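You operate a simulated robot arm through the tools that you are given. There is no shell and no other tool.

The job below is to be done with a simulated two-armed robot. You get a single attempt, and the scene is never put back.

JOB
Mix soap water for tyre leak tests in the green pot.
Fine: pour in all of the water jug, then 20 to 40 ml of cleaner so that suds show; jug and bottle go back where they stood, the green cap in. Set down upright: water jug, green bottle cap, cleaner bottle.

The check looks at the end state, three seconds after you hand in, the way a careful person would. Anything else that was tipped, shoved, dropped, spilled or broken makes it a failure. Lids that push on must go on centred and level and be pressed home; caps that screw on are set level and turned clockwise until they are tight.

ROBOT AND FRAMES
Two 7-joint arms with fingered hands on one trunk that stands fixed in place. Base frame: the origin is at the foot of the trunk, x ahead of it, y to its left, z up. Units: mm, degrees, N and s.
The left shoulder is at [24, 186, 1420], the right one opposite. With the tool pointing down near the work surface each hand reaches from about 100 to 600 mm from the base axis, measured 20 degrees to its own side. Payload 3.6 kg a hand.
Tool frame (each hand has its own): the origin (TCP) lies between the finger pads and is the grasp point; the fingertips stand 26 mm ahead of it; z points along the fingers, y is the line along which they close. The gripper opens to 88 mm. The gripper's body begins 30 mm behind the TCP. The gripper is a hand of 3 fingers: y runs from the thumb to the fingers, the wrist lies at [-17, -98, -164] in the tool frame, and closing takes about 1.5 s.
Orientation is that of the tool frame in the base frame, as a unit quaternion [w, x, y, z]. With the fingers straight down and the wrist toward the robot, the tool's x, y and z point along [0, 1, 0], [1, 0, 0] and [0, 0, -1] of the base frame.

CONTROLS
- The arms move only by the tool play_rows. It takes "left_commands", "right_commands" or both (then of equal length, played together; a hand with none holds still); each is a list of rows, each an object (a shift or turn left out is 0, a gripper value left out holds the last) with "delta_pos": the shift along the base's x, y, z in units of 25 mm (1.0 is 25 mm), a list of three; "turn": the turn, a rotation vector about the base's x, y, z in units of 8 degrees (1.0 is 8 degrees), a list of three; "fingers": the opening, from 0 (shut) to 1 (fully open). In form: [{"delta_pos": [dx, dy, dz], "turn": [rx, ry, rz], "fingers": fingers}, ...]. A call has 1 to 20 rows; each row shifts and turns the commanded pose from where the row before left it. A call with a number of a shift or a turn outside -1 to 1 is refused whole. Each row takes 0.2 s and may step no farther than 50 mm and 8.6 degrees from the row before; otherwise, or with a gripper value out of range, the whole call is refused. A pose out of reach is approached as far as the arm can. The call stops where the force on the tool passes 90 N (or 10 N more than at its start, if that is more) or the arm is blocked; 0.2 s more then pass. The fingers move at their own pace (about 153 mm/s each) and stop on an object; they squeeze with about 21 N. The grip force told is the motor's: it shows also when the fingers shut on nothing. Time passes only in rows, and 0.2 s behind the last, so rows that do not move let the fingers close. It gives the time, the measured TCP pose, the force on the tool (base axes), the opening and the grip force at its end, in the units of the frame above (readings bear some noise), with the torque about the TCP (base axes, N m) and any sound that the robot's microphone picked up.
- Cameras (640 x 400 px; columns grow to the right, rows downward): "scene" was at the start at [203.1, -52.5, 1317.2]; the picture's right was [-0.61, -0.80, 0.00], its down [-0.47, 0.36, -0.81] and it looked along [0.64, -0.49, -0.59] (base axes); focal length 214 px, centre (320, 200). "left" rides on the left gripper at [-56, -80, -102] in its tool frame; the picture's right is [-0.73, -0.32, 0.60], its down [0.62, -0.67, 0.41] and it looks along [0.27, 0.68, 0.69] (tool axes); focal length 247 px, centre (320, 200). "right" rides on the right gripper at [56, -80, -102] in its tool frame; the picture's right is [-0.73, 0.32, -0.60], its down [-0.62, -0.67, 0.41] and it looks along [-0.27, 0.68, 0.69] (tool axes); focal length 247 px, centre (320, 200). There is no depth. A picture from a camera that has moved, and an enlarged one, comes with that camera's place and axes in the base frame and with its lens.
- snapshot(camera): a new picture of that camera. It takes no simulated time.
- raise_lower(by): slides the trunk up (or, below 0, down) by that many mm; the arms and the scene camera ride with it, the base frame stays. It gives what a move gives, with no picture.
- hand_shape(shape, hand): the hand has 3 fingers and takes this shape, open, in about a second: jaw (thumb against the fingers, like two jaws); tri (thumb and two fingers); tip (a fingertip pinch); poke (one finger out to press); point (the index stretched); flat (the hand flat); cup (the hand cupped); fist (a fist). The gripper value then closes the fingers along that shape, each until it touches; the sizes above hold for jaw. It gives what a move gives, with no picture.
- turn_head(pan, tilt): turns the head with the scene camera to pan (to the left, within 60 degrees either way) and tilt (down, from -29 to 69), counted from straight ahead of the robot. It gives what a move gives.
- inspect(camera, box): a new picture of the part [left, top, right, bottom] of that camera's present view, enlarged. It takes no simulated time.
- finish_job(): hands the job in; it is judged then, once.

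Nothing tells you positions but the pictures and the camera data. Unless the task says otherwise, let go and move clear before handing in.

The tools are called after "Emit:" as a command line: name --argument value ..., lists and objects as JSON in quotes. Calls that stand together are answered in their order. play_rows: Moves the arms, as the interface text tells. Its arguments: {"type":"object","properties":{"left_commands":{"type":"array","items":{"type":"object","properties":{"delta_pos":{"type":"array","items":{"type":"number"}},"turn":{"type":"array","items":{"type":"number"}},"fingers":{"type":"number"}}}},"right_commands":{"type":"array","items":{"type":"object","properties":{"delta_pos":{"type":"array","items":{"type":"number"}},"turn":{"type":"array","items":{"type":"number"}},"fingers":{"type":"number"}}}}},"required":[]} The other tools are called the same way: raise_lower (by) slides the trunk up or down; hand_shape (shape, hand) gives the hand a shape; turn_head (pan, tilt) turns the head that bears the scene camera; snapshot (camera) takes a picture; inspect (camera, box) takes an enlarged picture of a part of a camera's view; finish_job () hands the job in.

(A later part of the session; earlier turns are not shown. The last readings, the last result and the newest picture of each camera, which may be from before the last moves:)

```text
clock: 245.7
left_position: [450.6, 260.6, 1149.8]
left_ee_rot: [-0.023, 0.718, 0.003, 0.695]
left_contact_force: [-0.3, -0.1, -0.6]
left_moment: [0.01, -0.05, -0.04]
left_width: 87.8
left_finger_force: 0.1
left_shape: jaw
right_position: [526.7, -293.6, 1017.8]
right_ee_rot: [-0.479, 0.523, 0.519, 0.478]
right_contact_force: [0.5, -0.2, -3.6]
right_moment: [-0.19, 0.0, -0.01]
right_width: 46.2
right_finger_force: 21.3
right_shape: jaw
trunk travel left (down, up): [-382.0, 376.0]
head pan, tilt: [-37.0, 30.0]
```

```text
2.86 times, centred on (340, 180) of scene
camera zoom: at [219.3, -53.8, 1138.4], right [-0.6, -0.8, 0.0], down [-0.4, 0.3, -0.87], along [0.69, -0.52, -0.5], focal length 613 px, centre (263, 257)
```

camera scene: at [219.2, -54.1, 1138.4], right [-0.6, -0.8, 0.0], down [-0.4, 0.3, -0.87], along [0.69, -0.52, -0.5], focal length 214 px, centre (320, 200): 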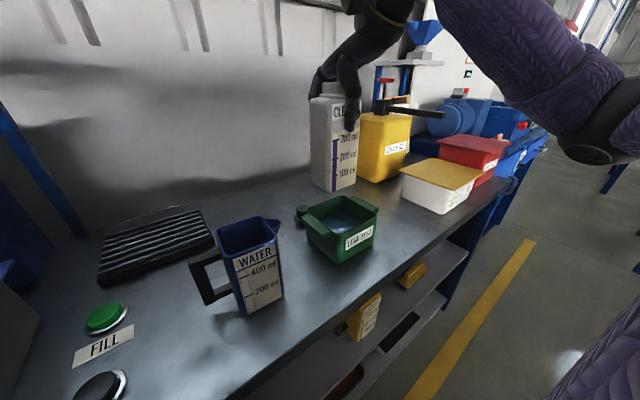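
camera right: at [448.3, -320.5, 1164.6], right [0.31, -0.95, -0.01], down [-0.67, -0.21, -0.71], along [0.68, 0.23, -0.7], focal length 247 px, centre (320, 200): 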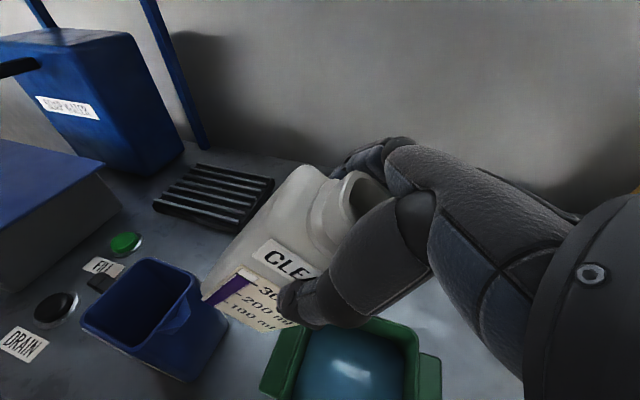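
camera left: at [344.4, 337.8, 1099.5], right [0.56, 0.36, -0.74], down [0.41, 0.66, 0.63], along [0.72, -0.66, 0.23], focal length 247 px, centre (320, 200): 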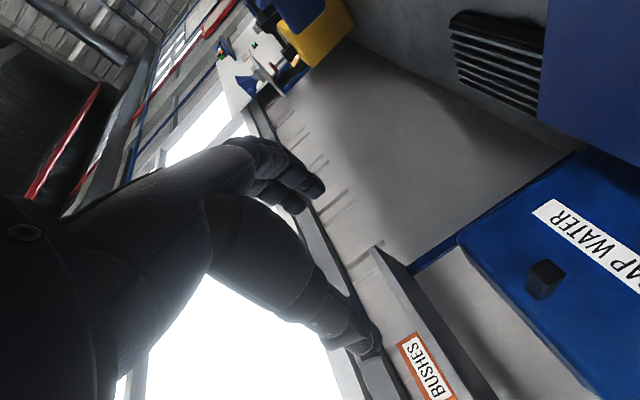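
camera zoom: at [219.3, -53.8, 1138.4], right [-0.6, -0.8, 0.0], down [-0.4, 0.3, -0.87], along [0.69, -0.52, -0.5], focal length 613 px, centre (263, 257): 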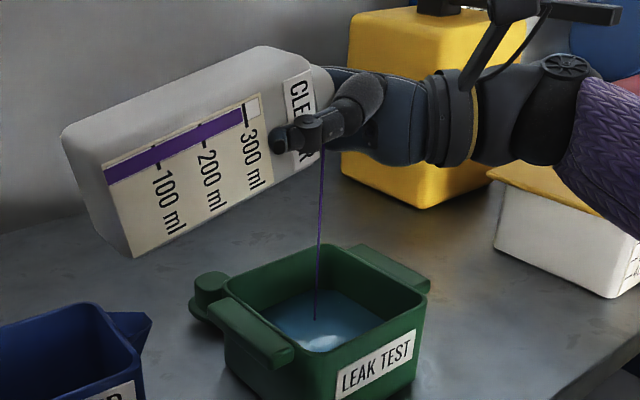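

It has started: a thin purple stream falls into the middle of the pot, and about 8 ml has left. I'll hold here and read again after a moment.

Emit:
play_rows --right_commands '[{}]'

Emit:
inspect --camera "right" --box '[220, 265, 270, 315]'

Emit:
inspect --camera "scene" --box '[300, 110, 380, 250]'

```text
clock: 246.1
left_position: [450.7, 259.9, 1150.1]
left_ee_rot: [-0.023, 0.718, 0.003, 0.696]
left_contact_force: [0.9, 0.3, 0.8]
left_moment: [0.01, -0.01, -0.02]
left_width: 87.9
left_finger_force: 0.1
left_shape: jaw
right_position: [527.2, -293.7, 1017.1]
right_ee_rot: [-0.479, 0.523, 0.519, 0.478]
right_contact_force: [-0.1, 0.9, -4.5]
right_moment: [-0.21, -0.02, 0.03]
right_width: 46.2
right_finger_force: 20.7
right_shape: jaw
trunk travel left (down, up): [-382.0, 376.0]
head pan, tilt: [-37.0, 30.0]
```

```text
8.00 times, centred on (245, 290) of right
camera zoom: at [447.9, -391.1, 1082.8], right [0.31, -0.66, -0.68], down [-0.67, 0.36, -0.65], along [0.68, 0.66, -0.33], focal length 1976 px, centre (920, -520)
```

zoom: 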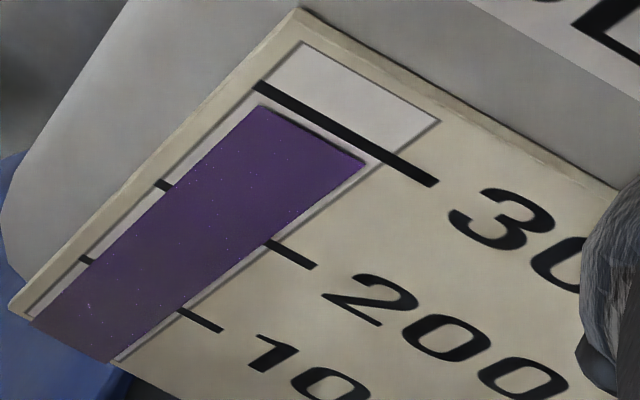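

```text
2.86 times, centred on (340, 180) of scene
camera zoom: at [219.3, -53.9, 1138.4], right [-0.6, -0.8, 0.0], down [-0.4, 0.3, -0.87], along [0.69, -0.52, -0.5], focal length 613 px, centre (263, 257)
```

zoom: 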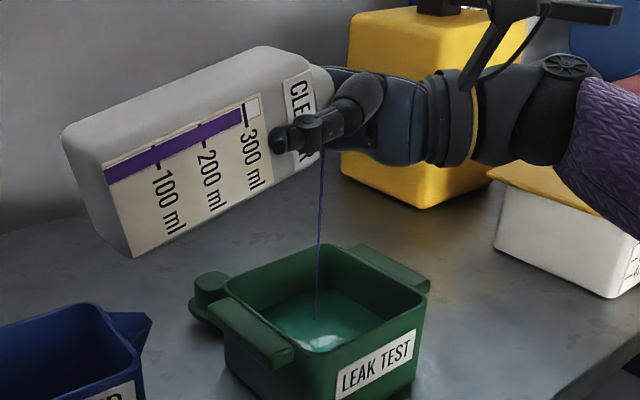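

About 11 ml so far at roughly 7 ml/s, and the water is changing colour. I'll hold another second.

Emit:
play_rows --right_commands '[{}, {}, {}]'

Emit:
inspect --camera "right" --box '[220, 265, 270, 315]'

Emit:
inspect --camera "scene" --box '[300, 110, 380, 250]'

```text
clock: 246.8
left_position: [449.7, 260.4, 1150.8]
left_ee_rot: [-0.022, 0.718, 0.002, 0.695]
left_contact_force: [0.1, 0.2, 0.4]
left_moment: [0.0, -0.02, 0.01]
left_width: 87.9
left_finger_force: 0.1
left_shape: jaw
right_position: [527.2, -294.3, 1017.7]
right_ee_rot: [-0.479, 0.523, 0.519, 0.477]
right_contact_force: [0.2, -0.1, -2.8]
right_moment: [-0.19, -0.02, 0.02]
right_width: 46.0
right_finger_force: 21.5
right_shape: jaw
trunk travel left (down, up): [-382.0, 376.0]
head pan, tilt: [-37.0, 30.0]
```

```text
8.00 times, centred on (245, 290) of right
camera zoom: at [447.9, -391.2, 1082.8], right [0.31, -0.66, -0.68], down [-0.67, 0.36, -0.65], along [0.68, 0.66, -0.33], focal length 1976 px, centre (920, -520)
```

zoom: 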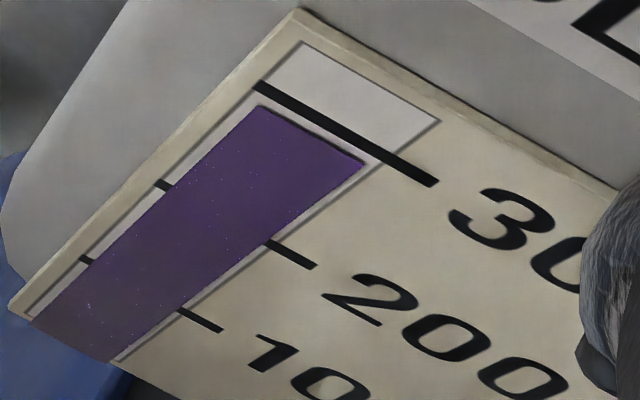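

```text
2.86 times, centred on (340, 180) of scene
camera zoom: at [219.3, -53.9, 1138.4], right [-0.6, -0.8, 0.0], down [-0.4, 0.3, -0.87], along [0.69, -0.52, -0.5], focal length 613 px, centre (263, 257)
```

zoom: 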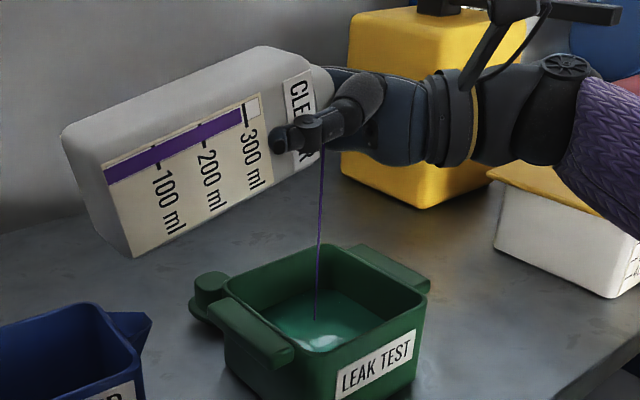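

The flow is settling at around 12 ml for this angle. I'll add half a degree.

Emit:
play_rows --right_commands '[{"turn": [0.07, 0, 0]}, {}, {}, {}, {}]'

Emit:
inspect --camera "right" --box '[220, 265, 270, 315]'

Emit:
inspect --camera "scene" --box '[300, 110, 380, 250]'

```text
clock: 248.1
left_position: [451.1, 260.1, 1150.9]
left_ee_rot: [-0.022, 0.719, 0.002, 0.695]
left_contact_force: [0.4, 1.2, 0.0]
left_moment: [-0.03, 0.01, 0.02]
left_width: 87.8
left_finger_force: 0.0
left_shape: jaw
right_position: [526.7, -293.7, 1017.4]
right_ee_rot: [-0.482, 0.52, 0.517, 0.48]
right_contact_force: [-1.0, -0.3, -3.8]
right_moment: [-0.19, 0.0, -0.01]
right_width: 46.0
right_finger_force: 21.1
right_shape: jaw
trunk travel left (down, up): [-382.0, 376.0]
head pan, tilt: [-37.0, 30.0]
```

```text
8.00 times, centred on (245, 290) of right
camera zoom: at [447.8, -391.7, 1081.8], right [0.31, -0.65, -0.69], down [-0.67, 0.36, -0.65], along [0.68, 0.66, -0.32], focal length 1976 px, centre (920, -520)
```

zoom: 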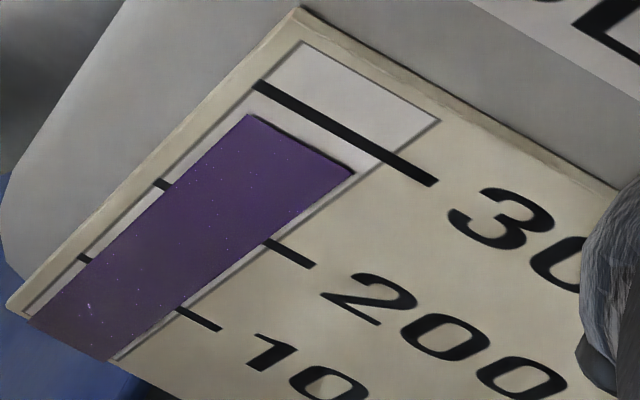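

```text
2.86 times, centred on (340, 180) of scene
camera zoom: at [219.3, -53.8, 1138.4], right [-0.6, -0.8, 0.0], down [-0.4, 0.3, -0.87], along [0.69, -0.52, -0.5], focal length 613 px, centre (263, 257)
```

zoom: 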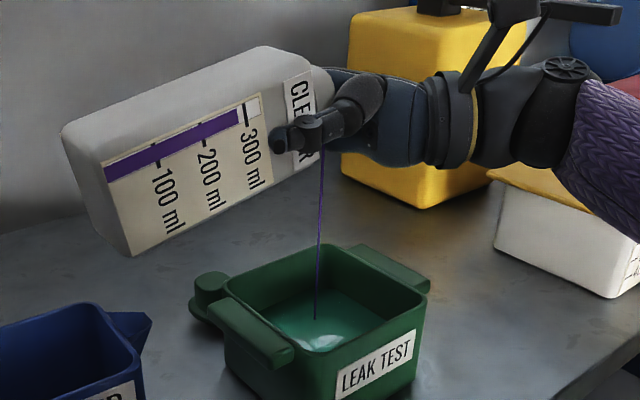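

Around 17–18 ml now. Another half degree toward the 30 ml target.

Emit:
play_rows --right_commands '[{"turn": [0.07, 0, 0]}, {}, {}, {}]'

Emit:
inspect --camera "right" --box '[220, 265, 270, 315]'

Emit:
inspect --camera "scene" --box '[300, 110, 380, 250]'

```text
clock: 249.1
left_position: [450.5, 260.3, 1150.2]
left_ee_rot: [-0.023, 0.718, 0.002, 0.696]
left_contact_force: [-0.3, 0.8, 0.1]
left_moment: [-0.01, -0.01, 0.03]
left_width: 88.1
left_finger_force: 0.0
left_shape: jaw
right_position: [526.7, -293.4, 1018.2]
right_ee_rot: [-0.484, 0.518, 0.515, 0.482]
right_contact_force: [-0.4, 0.2, -2.8]
right_moment: [-0.17, -0.01, -0.04]
right_width: 46.5
right_finger_force: 20.9
right_shape: jaw
trunk travel left (down, up): [-382.0, 376.0]
head pan, tilt: [-37.0, 30.0]
```

```text
8.00 times, centred on (245, 290) of right
camera zoom: at [448.0, -392.3, 1080.8], right [0.31, -0.65, -0.7], down [-0.67, 0.37, -0.65], along [0.68, 0.67, -0.32], focal length 1976 px, centre (920, -520)
```

zoom: 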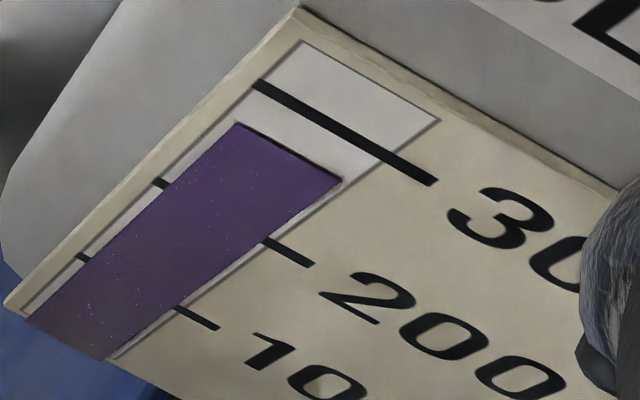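

```text
2.86 times, centred on (340, 180) of scene
camera zoom: at [219.3, -53.9, 1138.4], right [-0.6, -0.8, 0.0], down [-0.4, 0.3, -0.87], along [0.69, -0.52, -0.5], focal length 613 px, centre (263, 257)
```

zoom: 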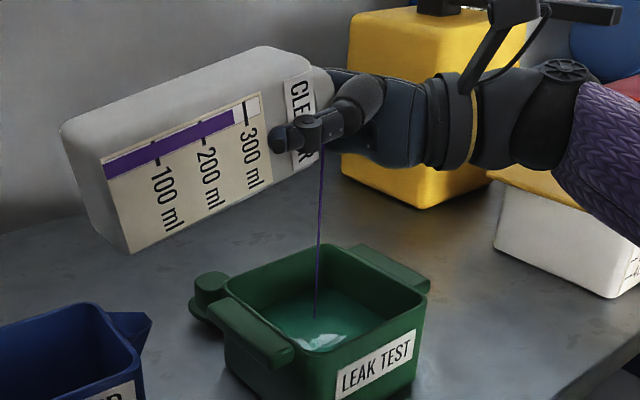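

About 27 ml has been poured (gauge ≈ 269 from ≈ 296). I'll tilt back now to stop the flow.

Emit:
play_rows --right_commands '[{"turn": [-0.7, 0, 0]}, {"turn": [-0.7, 0, 0]}, {"turn": [-0.5, 0, 0]}, {"turn": [-0.5, 0, 0]}, {"turn": [-0.5, 0, 0]}, {"turn": [-0.5, 0, 0]}, {}]'

Emit:
inspect --camera "right" --box '[220, 265, 270, 315]'

Emit:
inspect --camera "scene" --box '[260, 110, 380, 260]'

```text
clock: 250.7
left_position: [450.6, 259.6, 1149.7]
left_ee_rot: [-0.023, 0.718, 0.002, 0.696]
left_contact_force: [0.4, 0.1, 0.1]
left_moment: [0.01, 0.0, -0.04]
left_width: 87.9
left_finger_force: 0.1
left_shape: jaw
right_position: [528.0, -294.1, 1018.0]
right_ee_rot: [-0.349, 0.617, 0.614, 0.348]
right_contact_force: [0.0, 0.8, -3.1]
right_moment: [-0.14, 0.01, -0.01]
right_width: 46.3
right_finger_force: 20.8
right_shape: jaw
trunk travel left (down, up): [-382.0, 376.0]
head pan, tilt: [-37.0, 30.0]
```

```text
8.00 times, centred on (245, 290) of right
camera zoom: at [448.1, -352.6, 1119.0], right [0.31, -0.89, -0.32], down [-0.67, 0.03, -0.74], along [0.68, 0.45, -0.59], focal length 1976 px, centre (920, -520)
```

zoom: 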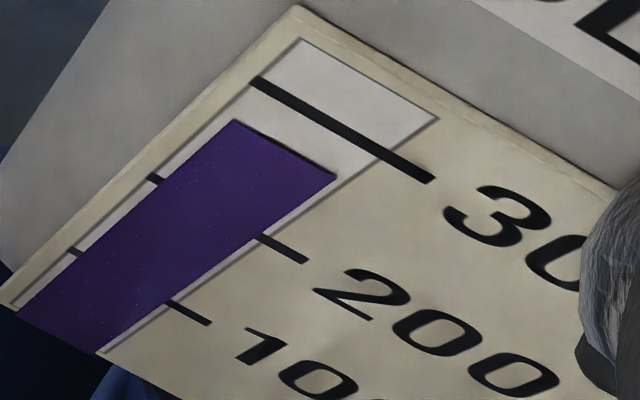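

```text
2.67 times, centred on (320, 185) of scene
camera zoom: at [219.3, -53.9, 1138.4], right [-0.6, -0.8, 0.0], down [-0.4, 0.3, -0.87], along [0.69, -0.52, -0.5], focal length 572 px, centre (320, 240)
```

zoom: 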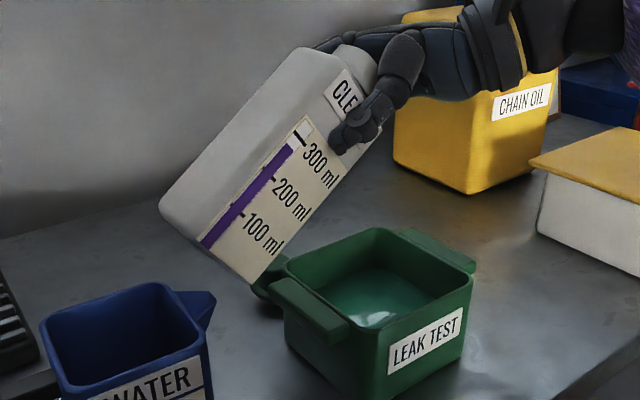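

The flow has stopped and the gauge reads about 270 ml, so about 25 ml went in. I'll look into the pot for suds.

Emit:
inspect --camera "scene" --box '[305, 190, 375, 260]'

Emit:
snapshot --camera "right"

Emit:
inspect --camera "scene" --box '[310, 130, 340, 170]'

```text
5.71 times, centred on (340, 225) of scene
camera zoom: at [219.3, -53.9, 1138.4], right [-0.6, -0.8, 0.0], down [-0.4, 0.3, -0.87], along [0.69, -0.52, -0.5], focal length 1226 px, centre (206, 57)
```

zoom: 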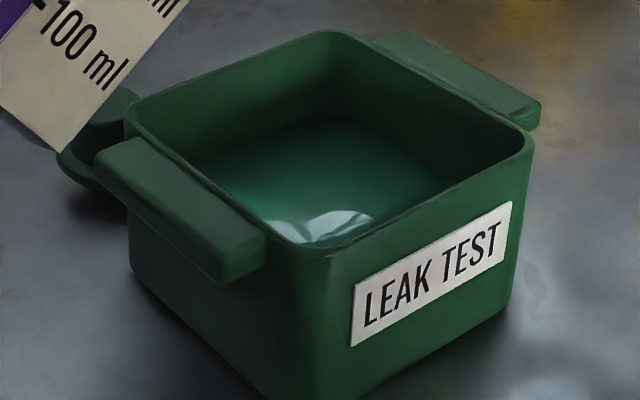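

```text
taken
camera right: at [448.1, -352.6, 1119.0], right [0.31, -0.89, -0.32], down [-0.67, 0.03, -0.74], along [0.68, 0.45, -0.59], focal length 247 px, centre (320, 200)
```

right: 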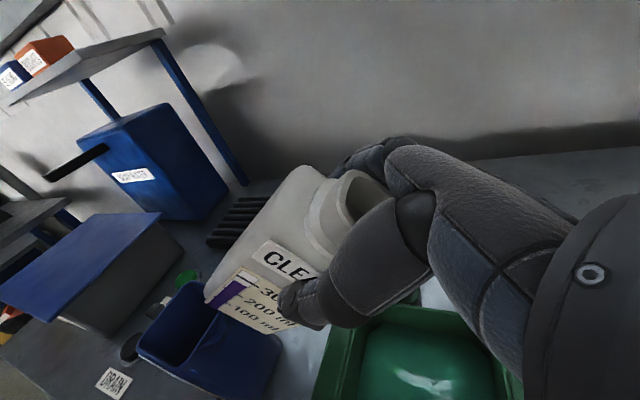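

```text
10.00 times, centred on (325, 150) of scene
camera zoom: at [219.3, -53.9, 1138.4], right [-0.6, -0.8, 0.0], down [-0.4, 0.3, -0.87], along [0.69, -0.52, -0.5], focal length 2145 px, centre (270, 700)
```

zoom: 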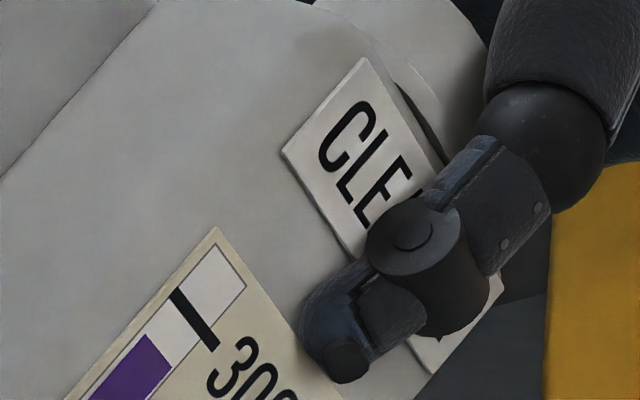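

The liquid has turned soapy green, but the gauge difference (about 25 ml ± 2) is nearer the low end than I'd like. I'll add a few more millilitres to sit in the middle of the 20–40 ml range, approaching the angle slowly again.

Emit:
play_rows --right_commands '[{"turn": [0.5, 0, 0]}, {"turn": [0.5, 0, 0]}, {"turn": [0.5, 0, 0]}, {"turn": [0.5, 0, 0]}, {"turn": [0.5, 0, 0]}, {"turn": [0.5, 0, 0]}, {"turn": [0.125, 0, 0]}, {}]'

Emit:
inspect --camera "right" --box '[220, 265, 270, 315]'

Emit:
inspect --camera "scene" --box '[300, 110, 380, 250]'

```text
clock: 252.4
left_position: [451.2, 259.9, 1149.6]
left_ee_rot: [-0.022, 0.718, 0.002, 0.696]
left_contact_force: [-0.3, -0.4, 0.1]
left_moment: [-0.03, -0.03, -0.01]
left_width: 87.8
left_finger_force: 0.0
left_shape: jaw
right_position: [528.1, -294.1, 1018.8]
right_ee_rot: [-0.474, 0.527, 0.522, 0.474]
right_contact_force: [0.0, 0.5, -2.7]
right_moment: [-0.17, 0.04, 0.01]
right_width: 46.4
right_finger_force: 21.1
right_shape: jaw
trunk travel left (down, up): [-382.0, 376.0]
head pan, tilt: [-37.0, 30.0]
```

```text
8.00 times, centred on (245, 290) of right
camera zoom: at [448.1, -390.4, 1084.8], right [0.31, -0.67, -0.67], down [-0.67, 0.35, -0.66], along [0.68, 0.65, -0.34], focal length 1976 px, centre (920, -520)
```

zoom: 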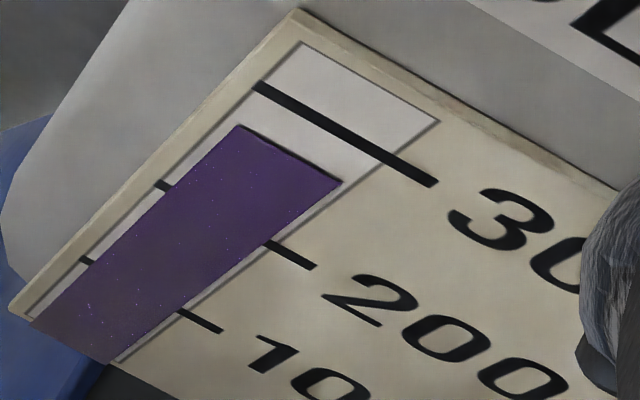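

```text
2.86 times, centred on (340, 180) of scene
camera zoom: at [219.3, -53.9, 1138.4], right [-0.6, -0.8, 0.0], down [-0.4, 0.3, -0.87], along [0.69, -0.52, -0.5], focal length 613 px, centre (263, 257)
```

zoom: 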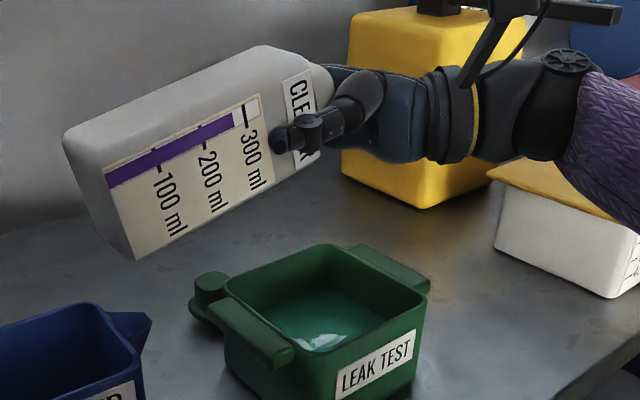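

Emit:
play_rows --right_commands '[{"turn": [0.125, 0, 0]}, {"turn": [0.125, 0, 0]}, {"turn": [0.06, 0, 0]}, {}, {}]'

Emit:
inspect --camera "right" --box '[220, 265, 270, 315]'

Emit:
inspect --camera "scene" --box '[300, 110, 380, 250]'

```text
clock: 253.7
left_position: [451.6, 259.5, 1148.9]
left_ee_rot: [-0.023, 0.718, 0.003, 0.696]
left_contact_force: [0.1, 1.3, 0.0]
left_moment: [0.01, 0.01, 0.0]
left_width: 87.9
left_finger_force: 0.1
left_shape: jaw
right_position: [526.0, -292.9, 1018.4]
right_ee_rot: [-0.486, 0.516, 0.512, 0.485]
right_contact_force: [0.1, -1.2, -2.7]
right_moment: [-0.16, -0.01, -0.03]
right_width: 46.3
right_finger_force: 20.8
right_shape: jaw
trunk travel left (down, up): [-382.0, 376.0]
head pan, tilt: [-37.0, 30.0]
```

```text
8.00 times, centred on (245, 290) of right
camera zoom: at [448.1, -392.8, 1080.7], right [0.31, -0.64, -0.7], down [-0.67, 0.37, -0.64], along [0.68, 0.67, -0.31], focal length 1976 px, centre (920, -520)
```

zoom: 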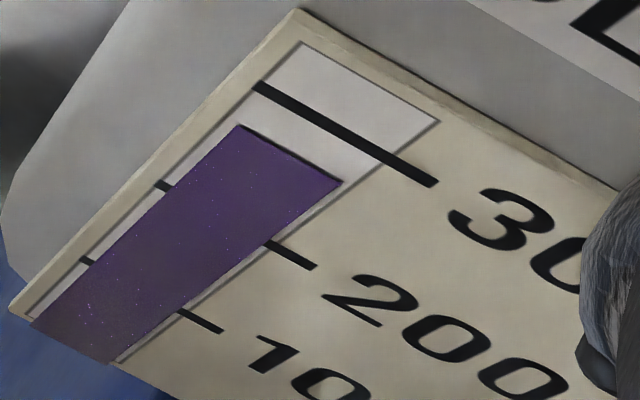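

```text
2.86 times, centred on (340, 180) of scene
camera zoom: at [219.3, -53.8, 1138.4], right [-0.6, -0.8, 0.0], down [-0.4, 0.3, -0.87], along [0.69, -0.52, -0.5], focal length 613 px, centre (263, 257)
```

zoom: 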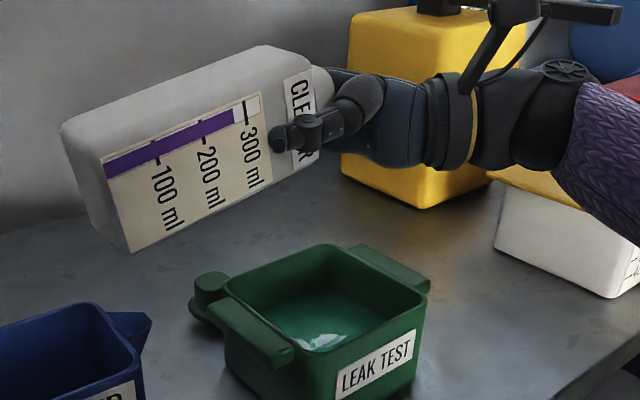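

Emit:
play_rows --right_commands '[{"turn": [0.06, 0, 0]}, {}, {}]'

Emit:
inspect --camera "right" --box '[220, 265, 270, 315]'

Emit:
inspect --camera "scene" --box '[300, 110, 380, 250]'

```text
clock: 254.4
left_position: [450.0, 258.8, 1149.2]
left_ee_rot: [-0.024, 0.718, 0.002, 0.696]
left_contact_force: [1.1, 0.0, 0.2]
left_moment: [0.0, 0.0, -0.02]
left_width: 87.7
left_finger_force: 0.1
left_shape: jaw
right_position: [526.8, -294.9, 1017.3]
right_ee_rot: [-0.487, 0.514, 0.512, 0.486]
right_contact_force: [0.1, -0.1, -3.5]
right_moment: [-0.16, 0.03, -0.04]
right_width: 46.1
right_finger_force: 20.6
right_shape: jaw
trunk travel left (down, up): [-382.0, 376.0]
head pan, tilt: [-37.0, 30.0]
```

```text
8.00 times, centred on (245, 290) of right
camera zoom: at [448.1, -393.3, 1079.9], right [0.31, -0.64, -0.7], down [-0.67, 0.38, -0.64], along [0.68, 0.67, -0.31], focal length 1976 px, centre (920, -520)
```

zoom: 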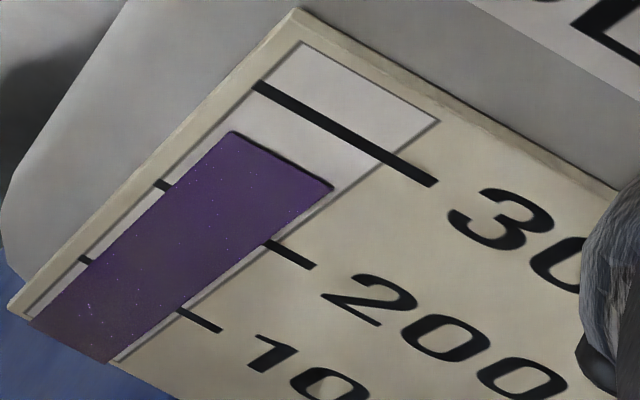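

```text
2.86 times, centred on (340, 180) of scene
camera zoom: at [219.3, -53.8, 1138.4], right [-0.6, -0.8, 0.0], down [-0.4, 0.3, -0.87], along [0.69, -0.52, -0.5], focal length 613 px, centre (263, 257)
```

zoom: 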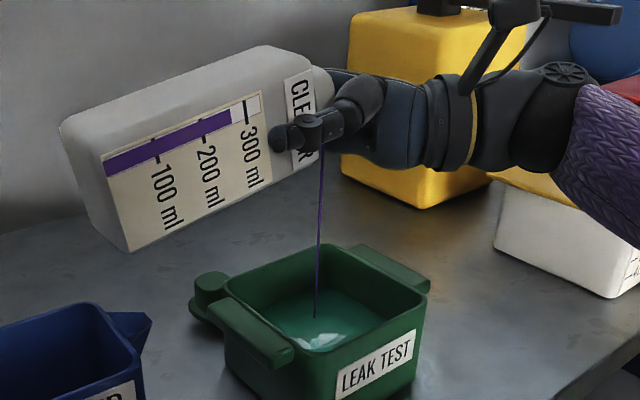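

That added about 6 ml (total about 31 ml). Tilting back to stop.

Emit:
play_rows --right_commands '[{"turn": [-0.7, 0, 0]}, {"turn": [-0.7, 0, 0]}, {"turn": [-0.5, 0, 0]}, {"turn": [-0.5, 0, 0]}, {"turn": [-0.5, 0, 0]}, {"turn": [-0.5, 0, 0]}, {}]'

Emit:
inspect --camera "right" --box '[220, 265, 270, 315]'

Emit:
inspect --camera "scene" --box '[300, 190, 380, 260]'

```text
clock: 256.1
left_position: [451.2, 260.2, 1150.0]
left_ee_rot: [-0.023, 0.718, 0.002, 0.695]
left_contact_force: [-0.4, 0.8, 0.3]
left_moment: [-0.03, -0.01, 0.02]
left_width: 88.0
left_finger_force: 0.0
left_shape: jaw
right_position: [527.5, -294.2, 1016.8]
right_ee_rot: [-0.353, 0.615, 0.611, 0.352]
right_contact_force: [0.0, -0.1, -2.8]
right_moment: [-0.12, 0.01, 0.01]
right_width: 46.4
right_finger_force: 20.4
right_shape: jaw
trunk travel left (down, up): [-382.0, 376.0]
head pan, tilt: [-37.0, 30.0]
```

```text
8.00 times, centred on (245, 290) of right
camera zoom: at [448.1, -353.8, 1118.0], right [0.31, -0.89, -0.33], down [-0.67, 0.04, -0.74], along [0.68, 0.46, -0.58], focal length 1976 px, centre (920, -520)
```

zoom: 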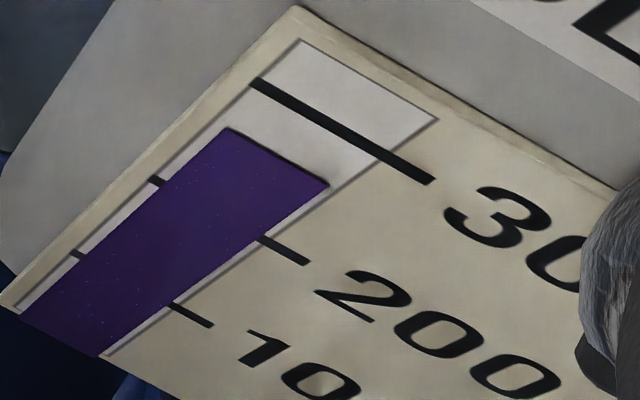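

```text
5.71 times, centred on (340, 225) of scene
camera zoom: at [219.3, -53.9, 1138.4], right [-0.6, -0.8, 0.0], down [-0.4, 0.3, -0.87], along [0.69, -0.52, -0.5], focal length 1226 px, centre (206, 57)
```

zoom: 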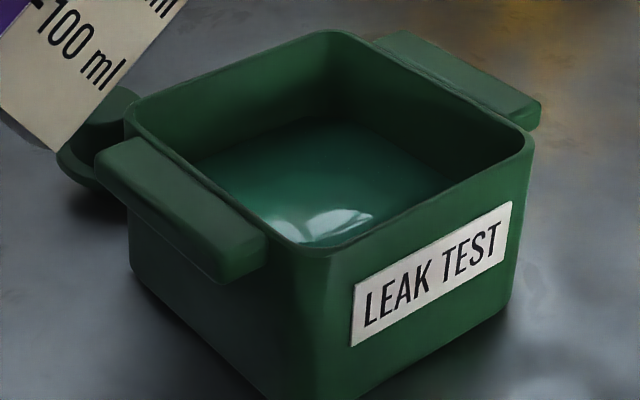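

About 32 ml total, nicely within range. Now I'll bring the bottle fully upright again.

Emit:
play_rows --right_commands '[{"delta_pos": [-0.08, 0, 0.2], "turn": [-0.5, 0, 0]}, {"delta_pos": [-0.08, 0, 0.2], "turn": [-0.5, 0, 0]}, {"delta_pos": [-0.08, 0, 0.2], "turn": [-0.5, 0, 0]}, {"delta_pos": [-0.08, 0, 0.2], "turn": [-0.5, 0, 0]}, {"delta_pos": [-0.08, 0, 0.2], "turn": [-0.5, 0, 0]}, {"delta_pos": [-0.08, 0, 0.2], "turn": [-0.5, 0, 0]}, {"delta_pos": [-0.08, 0, 0.2], "turn": [-0.5, 0, 0]}, {"delta_pos": [-0.08, 0, 0.2], "turn": [-0.5, 0, 0]}, {"delta_pos": [-0.08, 0, 0.2], "turn": [-0.5, 0, 0]}, {"delta_pos": [-0.08, 0, 0.2], "turn": [-0.5, 0, 0]}, {"delta_pos": [-0.08, 0, 0.2], "turn": [-0.5, 0, 0]}, {"delta_pos": [-0.08, 0, 0.2], "turn": [-0.5, 0, 0]}, {"delta_pos": [-0.08, 0, 0.2], "turn": [-0.5, 0, 0]}, {"delta_pos": [-0.08, 0, 0.2], "turn": [-0.5, 0, 0]}, {"delta_pos": [-0.08, 0, 0.1], "turn": [-0.485, 0, 0]}, {}]'

Emit:
inspect --camera "scene" --box '[240, 50, 420, 270]'

Emit:
inspect --camera "right" --box '[180, 150, 400, 370]'

```text
clock: 259.4
left_position: [451.5, 259.3, 1150.2]
left_ee_rot: [-0.023, 0.718, 0.003, 0.695]
left_contact_force: [-1.0, 0.0, -0.2]
left_moment: [0.01, -0.01, 0.04]
left_width: 87.7
left_finger_force: 0.1
left_shape: jaw
right_position: [496.0, -294.7, 1090.1]
right_ee_rot: [0.001, 0.709, 0.706, 0.001]
right_contact_force: [0.5, 0.2, -3.7]
right_moment: [0.01, -0.02, -0.01]
right_width: 46.4
right_finger_force: 20.4
right_shape: jaw
trunk travel left (down, up): [-382.0, 376.0]
head pan, tilt: [-37.0, 30.0]
```

```text
1.82 times, centred on (330, 160) of scene
camera zoom: at [219.2, -54.0, 1138.4], right [-0.6, -0.8, 0.0], down [-0.4, 0.3, -0.87], along [0.69, -0.52, -0.5], focal length 390 px, centre (302, 273)
```

zoom: 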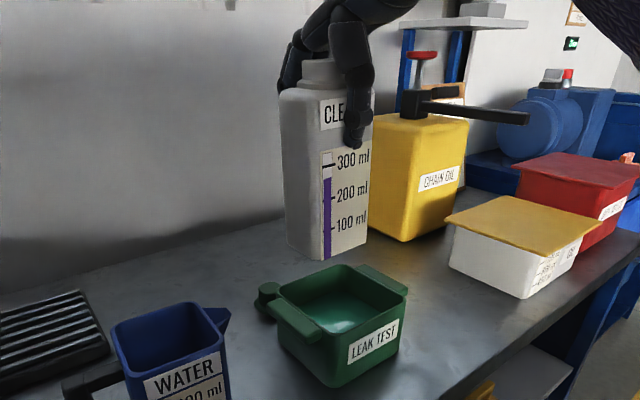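

```text
1.82 times, centred on (290, 260) of right
camera zoom: at [418.1, -237.8, 1192.3], right [0.31, -0.74, 0.6], down [-0.67, -0.62, -0.41], along [0.68, -0.27, -0.69], focal length 449 px, centre (374, 91)
```

zoom: 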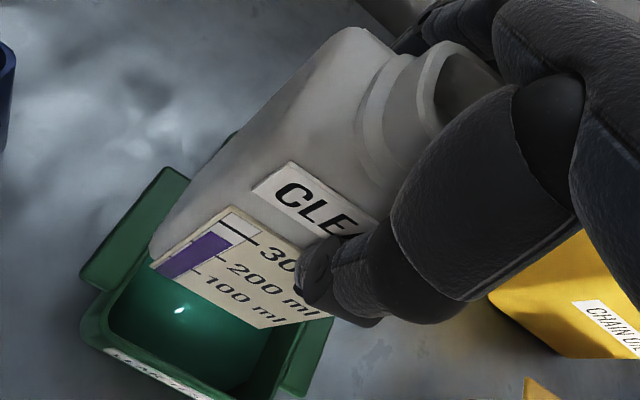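

Upright again. Carrying it back over its original spot.

Emit:
play_rows --right_commands '[{"delta_pos": [0, -0.5, 0]}, {"delta_pos": [0, -0.6, 0]}, {"delta_pos": [0, -0.6, 0]}, {"delta_pos": [0, -0.6, 0]}, {"delta_pos": [0, -0.6, 0]}, {"delta_pos": [0, -0.6, 0]}, {"delta_pos": [0, -0.6, 0]}, {"delta_pos": [0, -0.6, 0]}, {"delta_pos": [0, -0.6, 0]}, {"delta_pos": [0, -0.6, 0]}, {"delta_pos": [0, -0.6, 0]}, {"delta_pos": [0, -0.6, 0]}, {"delta_pos": [0, -0.6, 0]}, {"delta_pos": [0, -0.6, 0]}, {"delta_pos": [0, -0.6, 0]}, {"delta_pos": [0, -0.6, 0]}, {"delta_pos": [0.05, -0.17, 0]}, {}]'

Emit:
play_rows --right_commands '[{"delta_pos": [0, 0, -0.5]}, {"delta_pos": [0, 0, -0.6]}, {"delta_pos": [0, 0, -0.6]}, {"delta_pos": [0, 0, -0.6]}, {"delta_pos": [0, 0, -0.6]}, {"delta_pos": [0, 0, -0.6]}, {"delta_pos": [0, 0, -0.6]}, {"delta_pos": [0, 0, -0.6]}, {"delta_pos": [0, 0, -0.6]}, {"delta_pos": [0, 0, -0.5]}, {}]'

Emit:
inspect --camera "scene" --box '[360, 100, 460, 230]'

```text
clock: 263.2
left_position: [452.0, 259.5, 1150.3]
left_ee_rot: [-0.022, 0.718, 0.002, 0.696]
left_contact_force: [-0.9, 0.2, -0.1]
left_moment: [0.02, 0.02, 0.0]
left_width: 88.0
left_finger_force: 0.0
left_shape: jaw
right_position: [498.1, -535.6, 1090.3]
right_ee_rot: [0.0, 0.709, 0.705, 0.0]
right_contact_force: [-0.4, -0.3, -2.6]
right_moment: [-0.02, 0.01, -0.02]
right_width: 45.9
right_finger_force: 20.9
right_shape: jaw
trunk travel left (down, up): [-382.0, 376.0]
head pan, tilt: [-37.0, 30.0]
```

```text
clock: 265.6
left_position: [450.8, 259.6, 1149.8]
left_ee_rot: [-0.023, 0.718, 0.003, 0.695]
left_contact_force: [0.0, -0.5, 0.5]
left_moment: [0.03, -0.03, -0.01]
left_width: 87.8
left_finger_force: 0.0
left_shape: jaw
right_position: [499.0, -535.8, 943.5]
right_ee_rot: [0.001, 0.709, 0.705, 0.001]
right_contact_force: [0.4, 0.4, -3.4]
right_moment: [-0.02, 0.0, -0.05]
right_width: 46.2
right_finger_force: 21.1
right_shape: jaw
trunk travel left (down, up): [-382.0, 376.0]
head pan, tilt: [-37.0, 30.0]
```

```text
3.08 times, centred on (410, 165) of scene
camera zoom: at [219.2, -54.0, 1138.4], right [-0.6, -0.8, 0.0], down [-0.4, 0.3, -0.87], along [0.69, -0.52, -0.5], focal length 660 px, centre (43, 308)
```

zoom: 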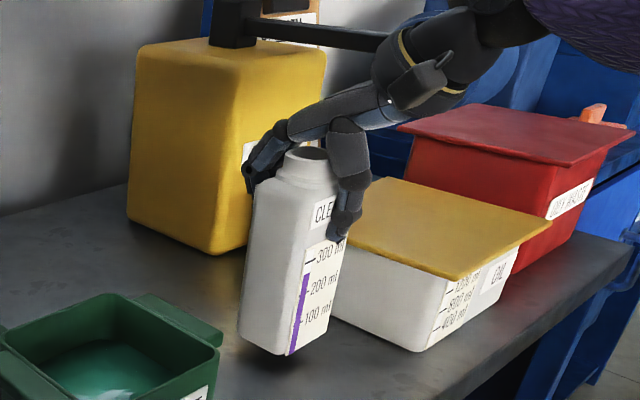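

Emit:
play_rows --right_commands '[{"delta_pos": [-0.02, -0.02, -0.15]}, {"delta_pos": [0, 0, -0.15]}, {"delta_pos": [0, 0, -0.1]}, {}]'

Emit:
play_rows --right_commands '[{"delta_pos": [0, 0, -0.06]}, {"delta_pos": [0, 0, -0.06]}, {}]'

Emit:
play_rows --right_commands '[{"delta_pos": [0, 0, -0.05]}, {}]'

Emit:
inspect --camera "scene" --box '[370, 120, 450, 230]'

```text
clock: 266.6
left_position: [451.5, 261.2, 1149.9]
left_ee_rot: [-0.023, 0.718, 0.002, 0.695]
left_contact_force: [0.0, -0.1, -0.5]
left_moment: [-0.04, 0.0, 0.02]
left_width: 87.9
left_finger_force: 0.1
left_shape: jaw
right_position: [497.9, -536.3, 934.4]
right_ee_rot: [0.001, 0.709, 0.705, 0.0]
right_contact_force: [0.0, 0.1, -3.5]
right_moment: [0.0, 0.01, 0.0]
right_width: 46.1
right_finger_force: 20.6
right_shape: jaw
trunk travel left (down, up): [-382.0, 376.0]
head pan, tilt: [-37.0, 30.0]
```

```text
clock: 267.4
left_position: [450.5, 259.5, 1148.6]
left_ee_rot: [-0.023, 0.718, 0.003, 0.696]
left_contact_force: [-1.2, 0.7, 0.2]
left_moment: [0.01, 0.01, 0.02]
left_width: 87.8
left_finger_force: 0.1
left_shape: jaw
right_position: [498.2, -537.8, 931.7]
right_ee_rot: [0.001, 0.708, 0.706, 0.001]
right_contact_force: [0.1, -0.7, -2.2]
right_moment: [0.0, 0.01, 0.01]
right_width: 46.2
right_finger_force: 21.4
right_shape: jaw
trunk travel left (down, up): [-382.0, 376.0]
head pan, tilt: [-37.0, 30.0]
```

```text
clock: 268.1
left_position: [450.1, 260.0, 1149.9]
left_ee_rot: [-0.023, 0.719, 0.002, 0.695]
left_contact_force: [-1.8, -0.8, -1.0]
left_moment: [0.04, 0.03, 0.02]
left_width: 87.7
left_finger_force: 0.1
left_shape: jaw
right_position: [498.0, -535.9, 930.5]
right_ee_rot: [0.001, 0.709, 0.705, 0.0]
right_contact_force: [-0.5, -1.3, 0.5]
right_moment: [-0.02, 0.01, 0.0]
right_width: 46.3
right_finger_force: 21.2
right_shape: jaw
trunk travel left (down, up): [-382.0, 376.0]
head pan, tilt: [-37.0, 30.0]
```

```text
3.64 times, centred on (410, 175) of scene
camera zoom: at [218.9, -53.9, 1138.5], right [-0.6, -0.8, 0.0], down [-0.4, 0.3, -0.87], along [0.69, -0.52, -0.5], focal length 780 px, centre (-7, 291)
```

zoom: 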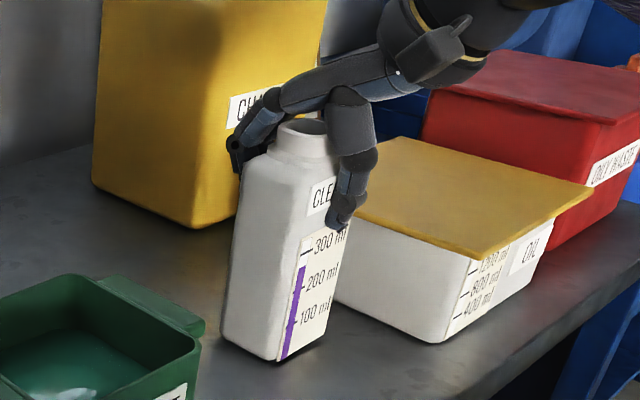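

The bottle is touching down. I'll settle it with another millimetre and release.

Emit:
play_rows --right_commands '[{"delta_pos": [0, 0, -0.05]}, {}]'

Emit:
play_rows --right_commands '[{"fingers": 0.56}, {"fingers": 0.62}, {"fingers": 0.7}, {"fingers": 0.8}, {"fingers": 0.9}, {"fingers": 1.0}, {"fingers": 1.0}]'

Emit:
inspect --camera "scene" --box '[370, 120, 450, 230]'

Emit:
inspect --camera "right" --box '[180, 150, 400, 370]'

```text
clock: 268.6
left_position: [450.9, 260.5, 1149.1]
left_ee_rot: [-0.022, 0.718, 0.002, 0.695]
left_contact_force: [0.2, 0.1, 0.5]
left_moment: [0.0, 0.0, -0.01]
left_width: 88.0
left_finger_force: 0.1
left_shape: jaw
right_position: [498.4, -536.0, 930.6]
right_ee_rot: [0.003, 0.709, 0.705, 0.001]
right_contact_force: [-0.2, -2.6, 3.9]
right_moment: [-0.03, -0.02, -0.01]
right_width: 46.3
right_finger_force: 20.9
right_shape: jaw
trunk travel left (down, up): [-382.0, 376.0]
head pan, tilt: [-37.0, 30.0]
```

```text
clock: 270.2
left_position: [451.8, 261.0, 1149.5]
left_ee_rot: [-0.024, 0.719, 0.003, 0.695]
left_contact_force: [-0.2, 0.4, -0.9]
left_moment: [0.0, -0.02, 0.01]
left_width: 87.8
left_finger_force: 0.1
left_shape: jaw
right_position: [498.5, -535.8, 929.8]
right_ee_rot: [0.0, 0.71, 0.705, 0.0]
right_contact_force: [-0.4, -0.6, 0.6]
right_moment: [0.0, 0.0, -0.01]
right_width: 87.9
right_finger_force: 0.0
right_shape: jaw
trunk travel left (down, up): [-382.0, 376.0]
head pan, tilt: [-37.0, 30.0]
```

```text
3.64 times, centred on (410, 175) of scene
camera zoom: at [219.0, -53.8, 1138.4], right [-0.6, -0.8, 0.0], down [-0.4, 0.3, -0.87], along [0.69, -0.52, -0.5], focal length 780 px, centre (-7, 291)
```

zoom: 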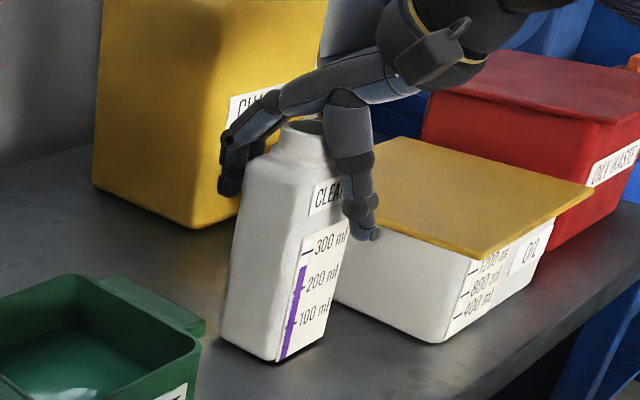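

```text
1.82 times, centred on (290, 260) of right
camera zoom: at [418.9, -480.1, 1031.8], right [0.31, -0.74, 0.6], down [-0.67, -0.62, -0.41], along [0.68, -0.27, -0.69], focal length 449 px, centre (374, 91)
```

zoom: 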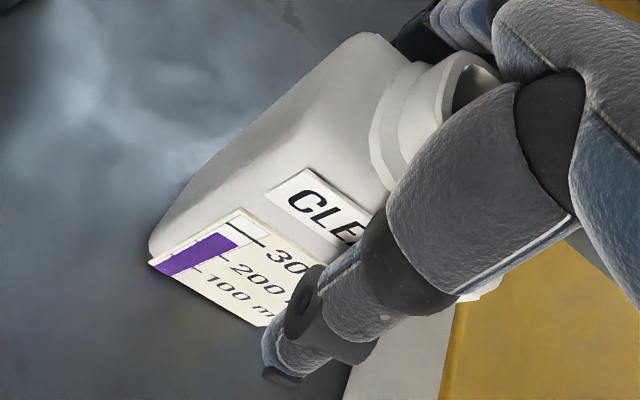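

The bottle stands at its place. Lifting the hand straight up.

Emit:
play_rows --right_commands '[{"delta_pos": [0, 0, 0.15]}, {"delta_pos": [0, 0, 0.2]}, {"delta_pos": [0, 0, 0.3]}, {"delta_pos": [0, 0, 0.5]}, {"delta_pos": [0, 0, 0.7]}, {"delta_pos": [0, 0, 0.9]}, {"delta_pos": [0, 0, 0.9]}, {"delta_pos": [0, 0, 0.9]}, {"delta_pos": [0, 0, 0.9]}, {"delta_pos": [0, 0, 0.6]}, {}]'

Emit:
inspect --camera "scene" --box '[375, 145, 435, 225]'

Emit:
inspect --camera "right" --box '[150, 200, 320, 350]'

Emit:
snapshot --camera "scene"

```text
clock: 272.6
left_position: [451.3, 259.9, 1150.2]
left_ee_rot: [-0.023, 0.718, 0.003, 0.696]
left_contact_force: [-0.1, 0.5, -0.4]
left_moment: [-0.01, 0.0, 0.02]
left_width: 88.2
left_finger_force: 0.1
left_shape: jaw
right_position: [499.0, -536.2, 1081.3]
right_ee_rot: [0.002, 0.709, 0.705, 0.0]
right_contact_force: [0.4, 0.2, 0.1]
right_moment: [0.01, -0.01, 0.01]
right_width: 87.8
right_finger_force: 0.0
right_shape: jaw
trunk travel left (down, up): [-382.0, 376.0]
head pan, tilt: [-37.0, 30.0]
```

```text
5.00 times, centred on (405, 185) of scene
camera zoom: at [219.0, -53.8, 1138.4], right [-0.6, -0.8, 0.0], down [-0.4, 0.3, -0.87], along [0.69, -0.52, -0.5], focal length 1072 px, centre (-105, 275)
```

zoom: 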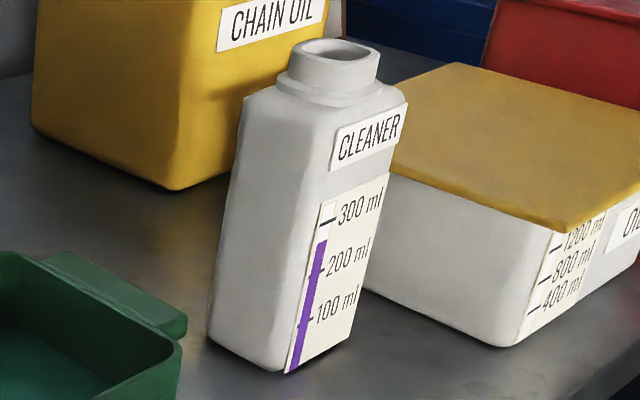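

```text
2.67 times, centred on (235, 275) of right
camera zoom: at [418.7, -480.1, 1183.0], right [0.31, -0.74, 0.6], down [-0.67, -0.62, -0.41], along [0.68, -0.27, -0.69], focal length 659 px, centre (547, 0)
```

zoom: 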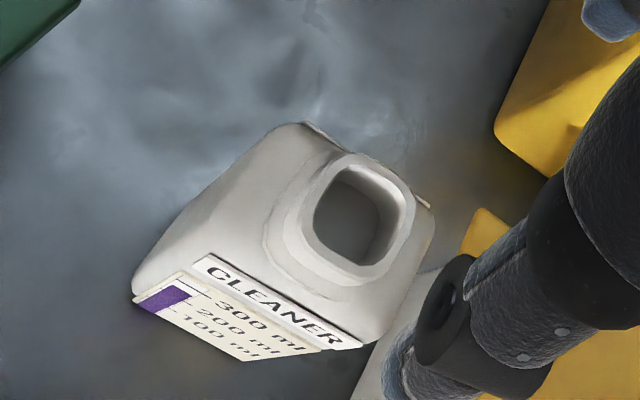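

```text
taken
camera scene: at [219.0, -53.8, 1138.4], right [-0.6, -0.8, 0.0], down [-0.4, 0.3, -0.87], along [0.69, -0.52, -0.5], focal length 214 px, centre (320, 200)
```

scene: 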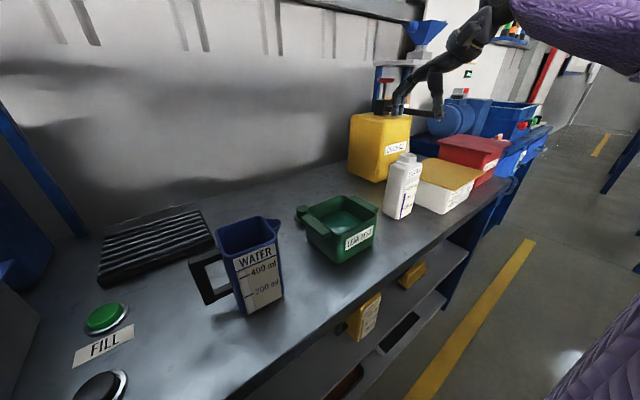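

Gauge now about 263 ml versus about 293 at the start, so 30 ml was poured. Next I'll fetch the cap: go above it with the fingers pre-set narrow so the thumb stays clear of the pot.

Emit:
play_rows --right_commands '[{"delta_pos": [0, 0, 0], "fingers": 0.46}, {"delta_pos": [0.48, 0.95, 0]}, {"delta_pos": [0.48, 0.95, 0]}, {"delta_pos": [0.48, 0.95, 0]}, {"delta_pos": [0.48, 0.95, 0]}, {"delta_pos": [0.48, 0.95, 0]}, {"delta_pos": [0.48, 0.95, 0]}, {"delta_pos": [0.48, 0.95, 0]}, {"delta_pos": [0.48, 0.95, 0]}, {"delta_pos": [0.48, 0.95, 0]}, {"delta_pos": [0.48, 0.95, 0]}, {}]'

Emit:
play_rows --right_commands '[{"delta_pos": [0, 0, -0.8]}, {"delta_pos": [0, 0, -0.8]}, {"delta_pos": [0, 0, -0.8]}, {"delta_pos": [0, 0, -0.8]}, {"delta_pos": [0, 0, -0.6]}, {}]'

Emit:
inspect --camera "right" --box '[150, 170, 400, 350]'

Emit:
inspect --camera "scene" --box '[270, 130, 380, 240]'

```text
clock: 275.2
left_position: [450.8, 259.6, 1150.2]
left_ee_rot: [-0.022, 0.718, 0.002, 0.696]
left_contact_force: [0.1, -0.1, 0.2]
left_moment: [0.02, -0.01, -0.01]
left_width: 87.7
left_finger_force: 0.0
left_shape: jaw
right_position: [618.3, -298.6, 1080.3]
right_ee_rot: [0.0, 0.709, 0.705, 0.0]
right_contact_force: [-0.5, 0.8, 0.8]
right_moment: [0.01, -0.03, 0.02]
right_width: 41.1
right_finger_force: 0.0
right_shape: jaw
trunk travel left (down, up): [-382.0, 376.0]
head pan, tilt: [-37.0, 30.0]
```

```text
clock: 276.6
left_position: [450.8, 260.6, 1149.6]
left_ee_rot: [-0.023, 0.719, 0.002, 0.695]
left_contact_force: [0.4, -0.2, 0.1]
left_moment: [0.0, 0.01, 0.0]
left_width: 88.0
left_finger_force: 0.0
left_shape: jaw
right_position: [618.6, -299.3, 986.0]
right_ee_rot: [0.002, 0.709, 0.705, 0.001]
right_contact_force: [0.2, -0.4, -0.2]
right_moment: [0.01, 0.01, 0.01]
right_width: 40.7
right_finger_force: 0.0
right_shape: jaw
trunk travel left (down, up): [-382.0, 376.0]
head pan, tilt: [-37.0, 30.0]
```

```text
2.22 times, centred on (275, 260) of right
camera zoom: at [539.0, -241.8, 1088.2], right [0.31, -0.74, 0.6], down [-0.67, -0.62, -0.41], along [0.68, -0.27, -0.69], focal length 549 px, centre (420, 67)
```

zoom: 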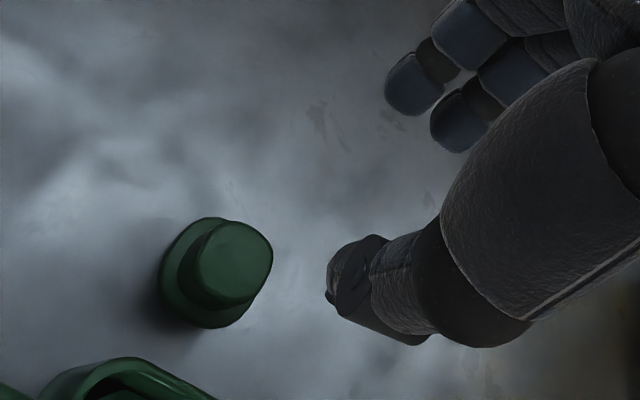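

```text
3.64 times, centred on (325, 185) of scene
camera zoom: at [219.0, -53.7, 1138.4], right [-0.6, -0.8, 0.0], down [-0.4, 0.3, -0.87], along [0.69, -0.52, -0.5], focal length 780 px, centre (302, 254)
```

zoom: 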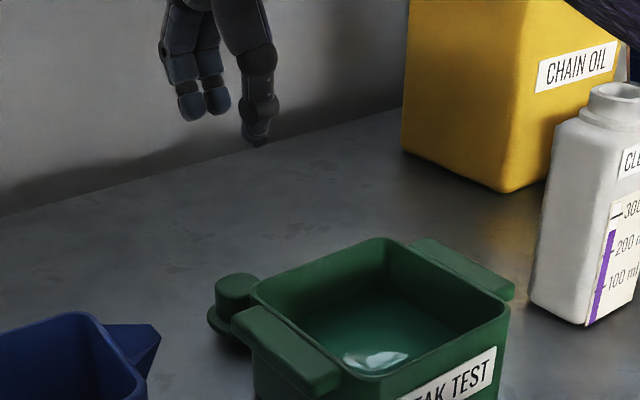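

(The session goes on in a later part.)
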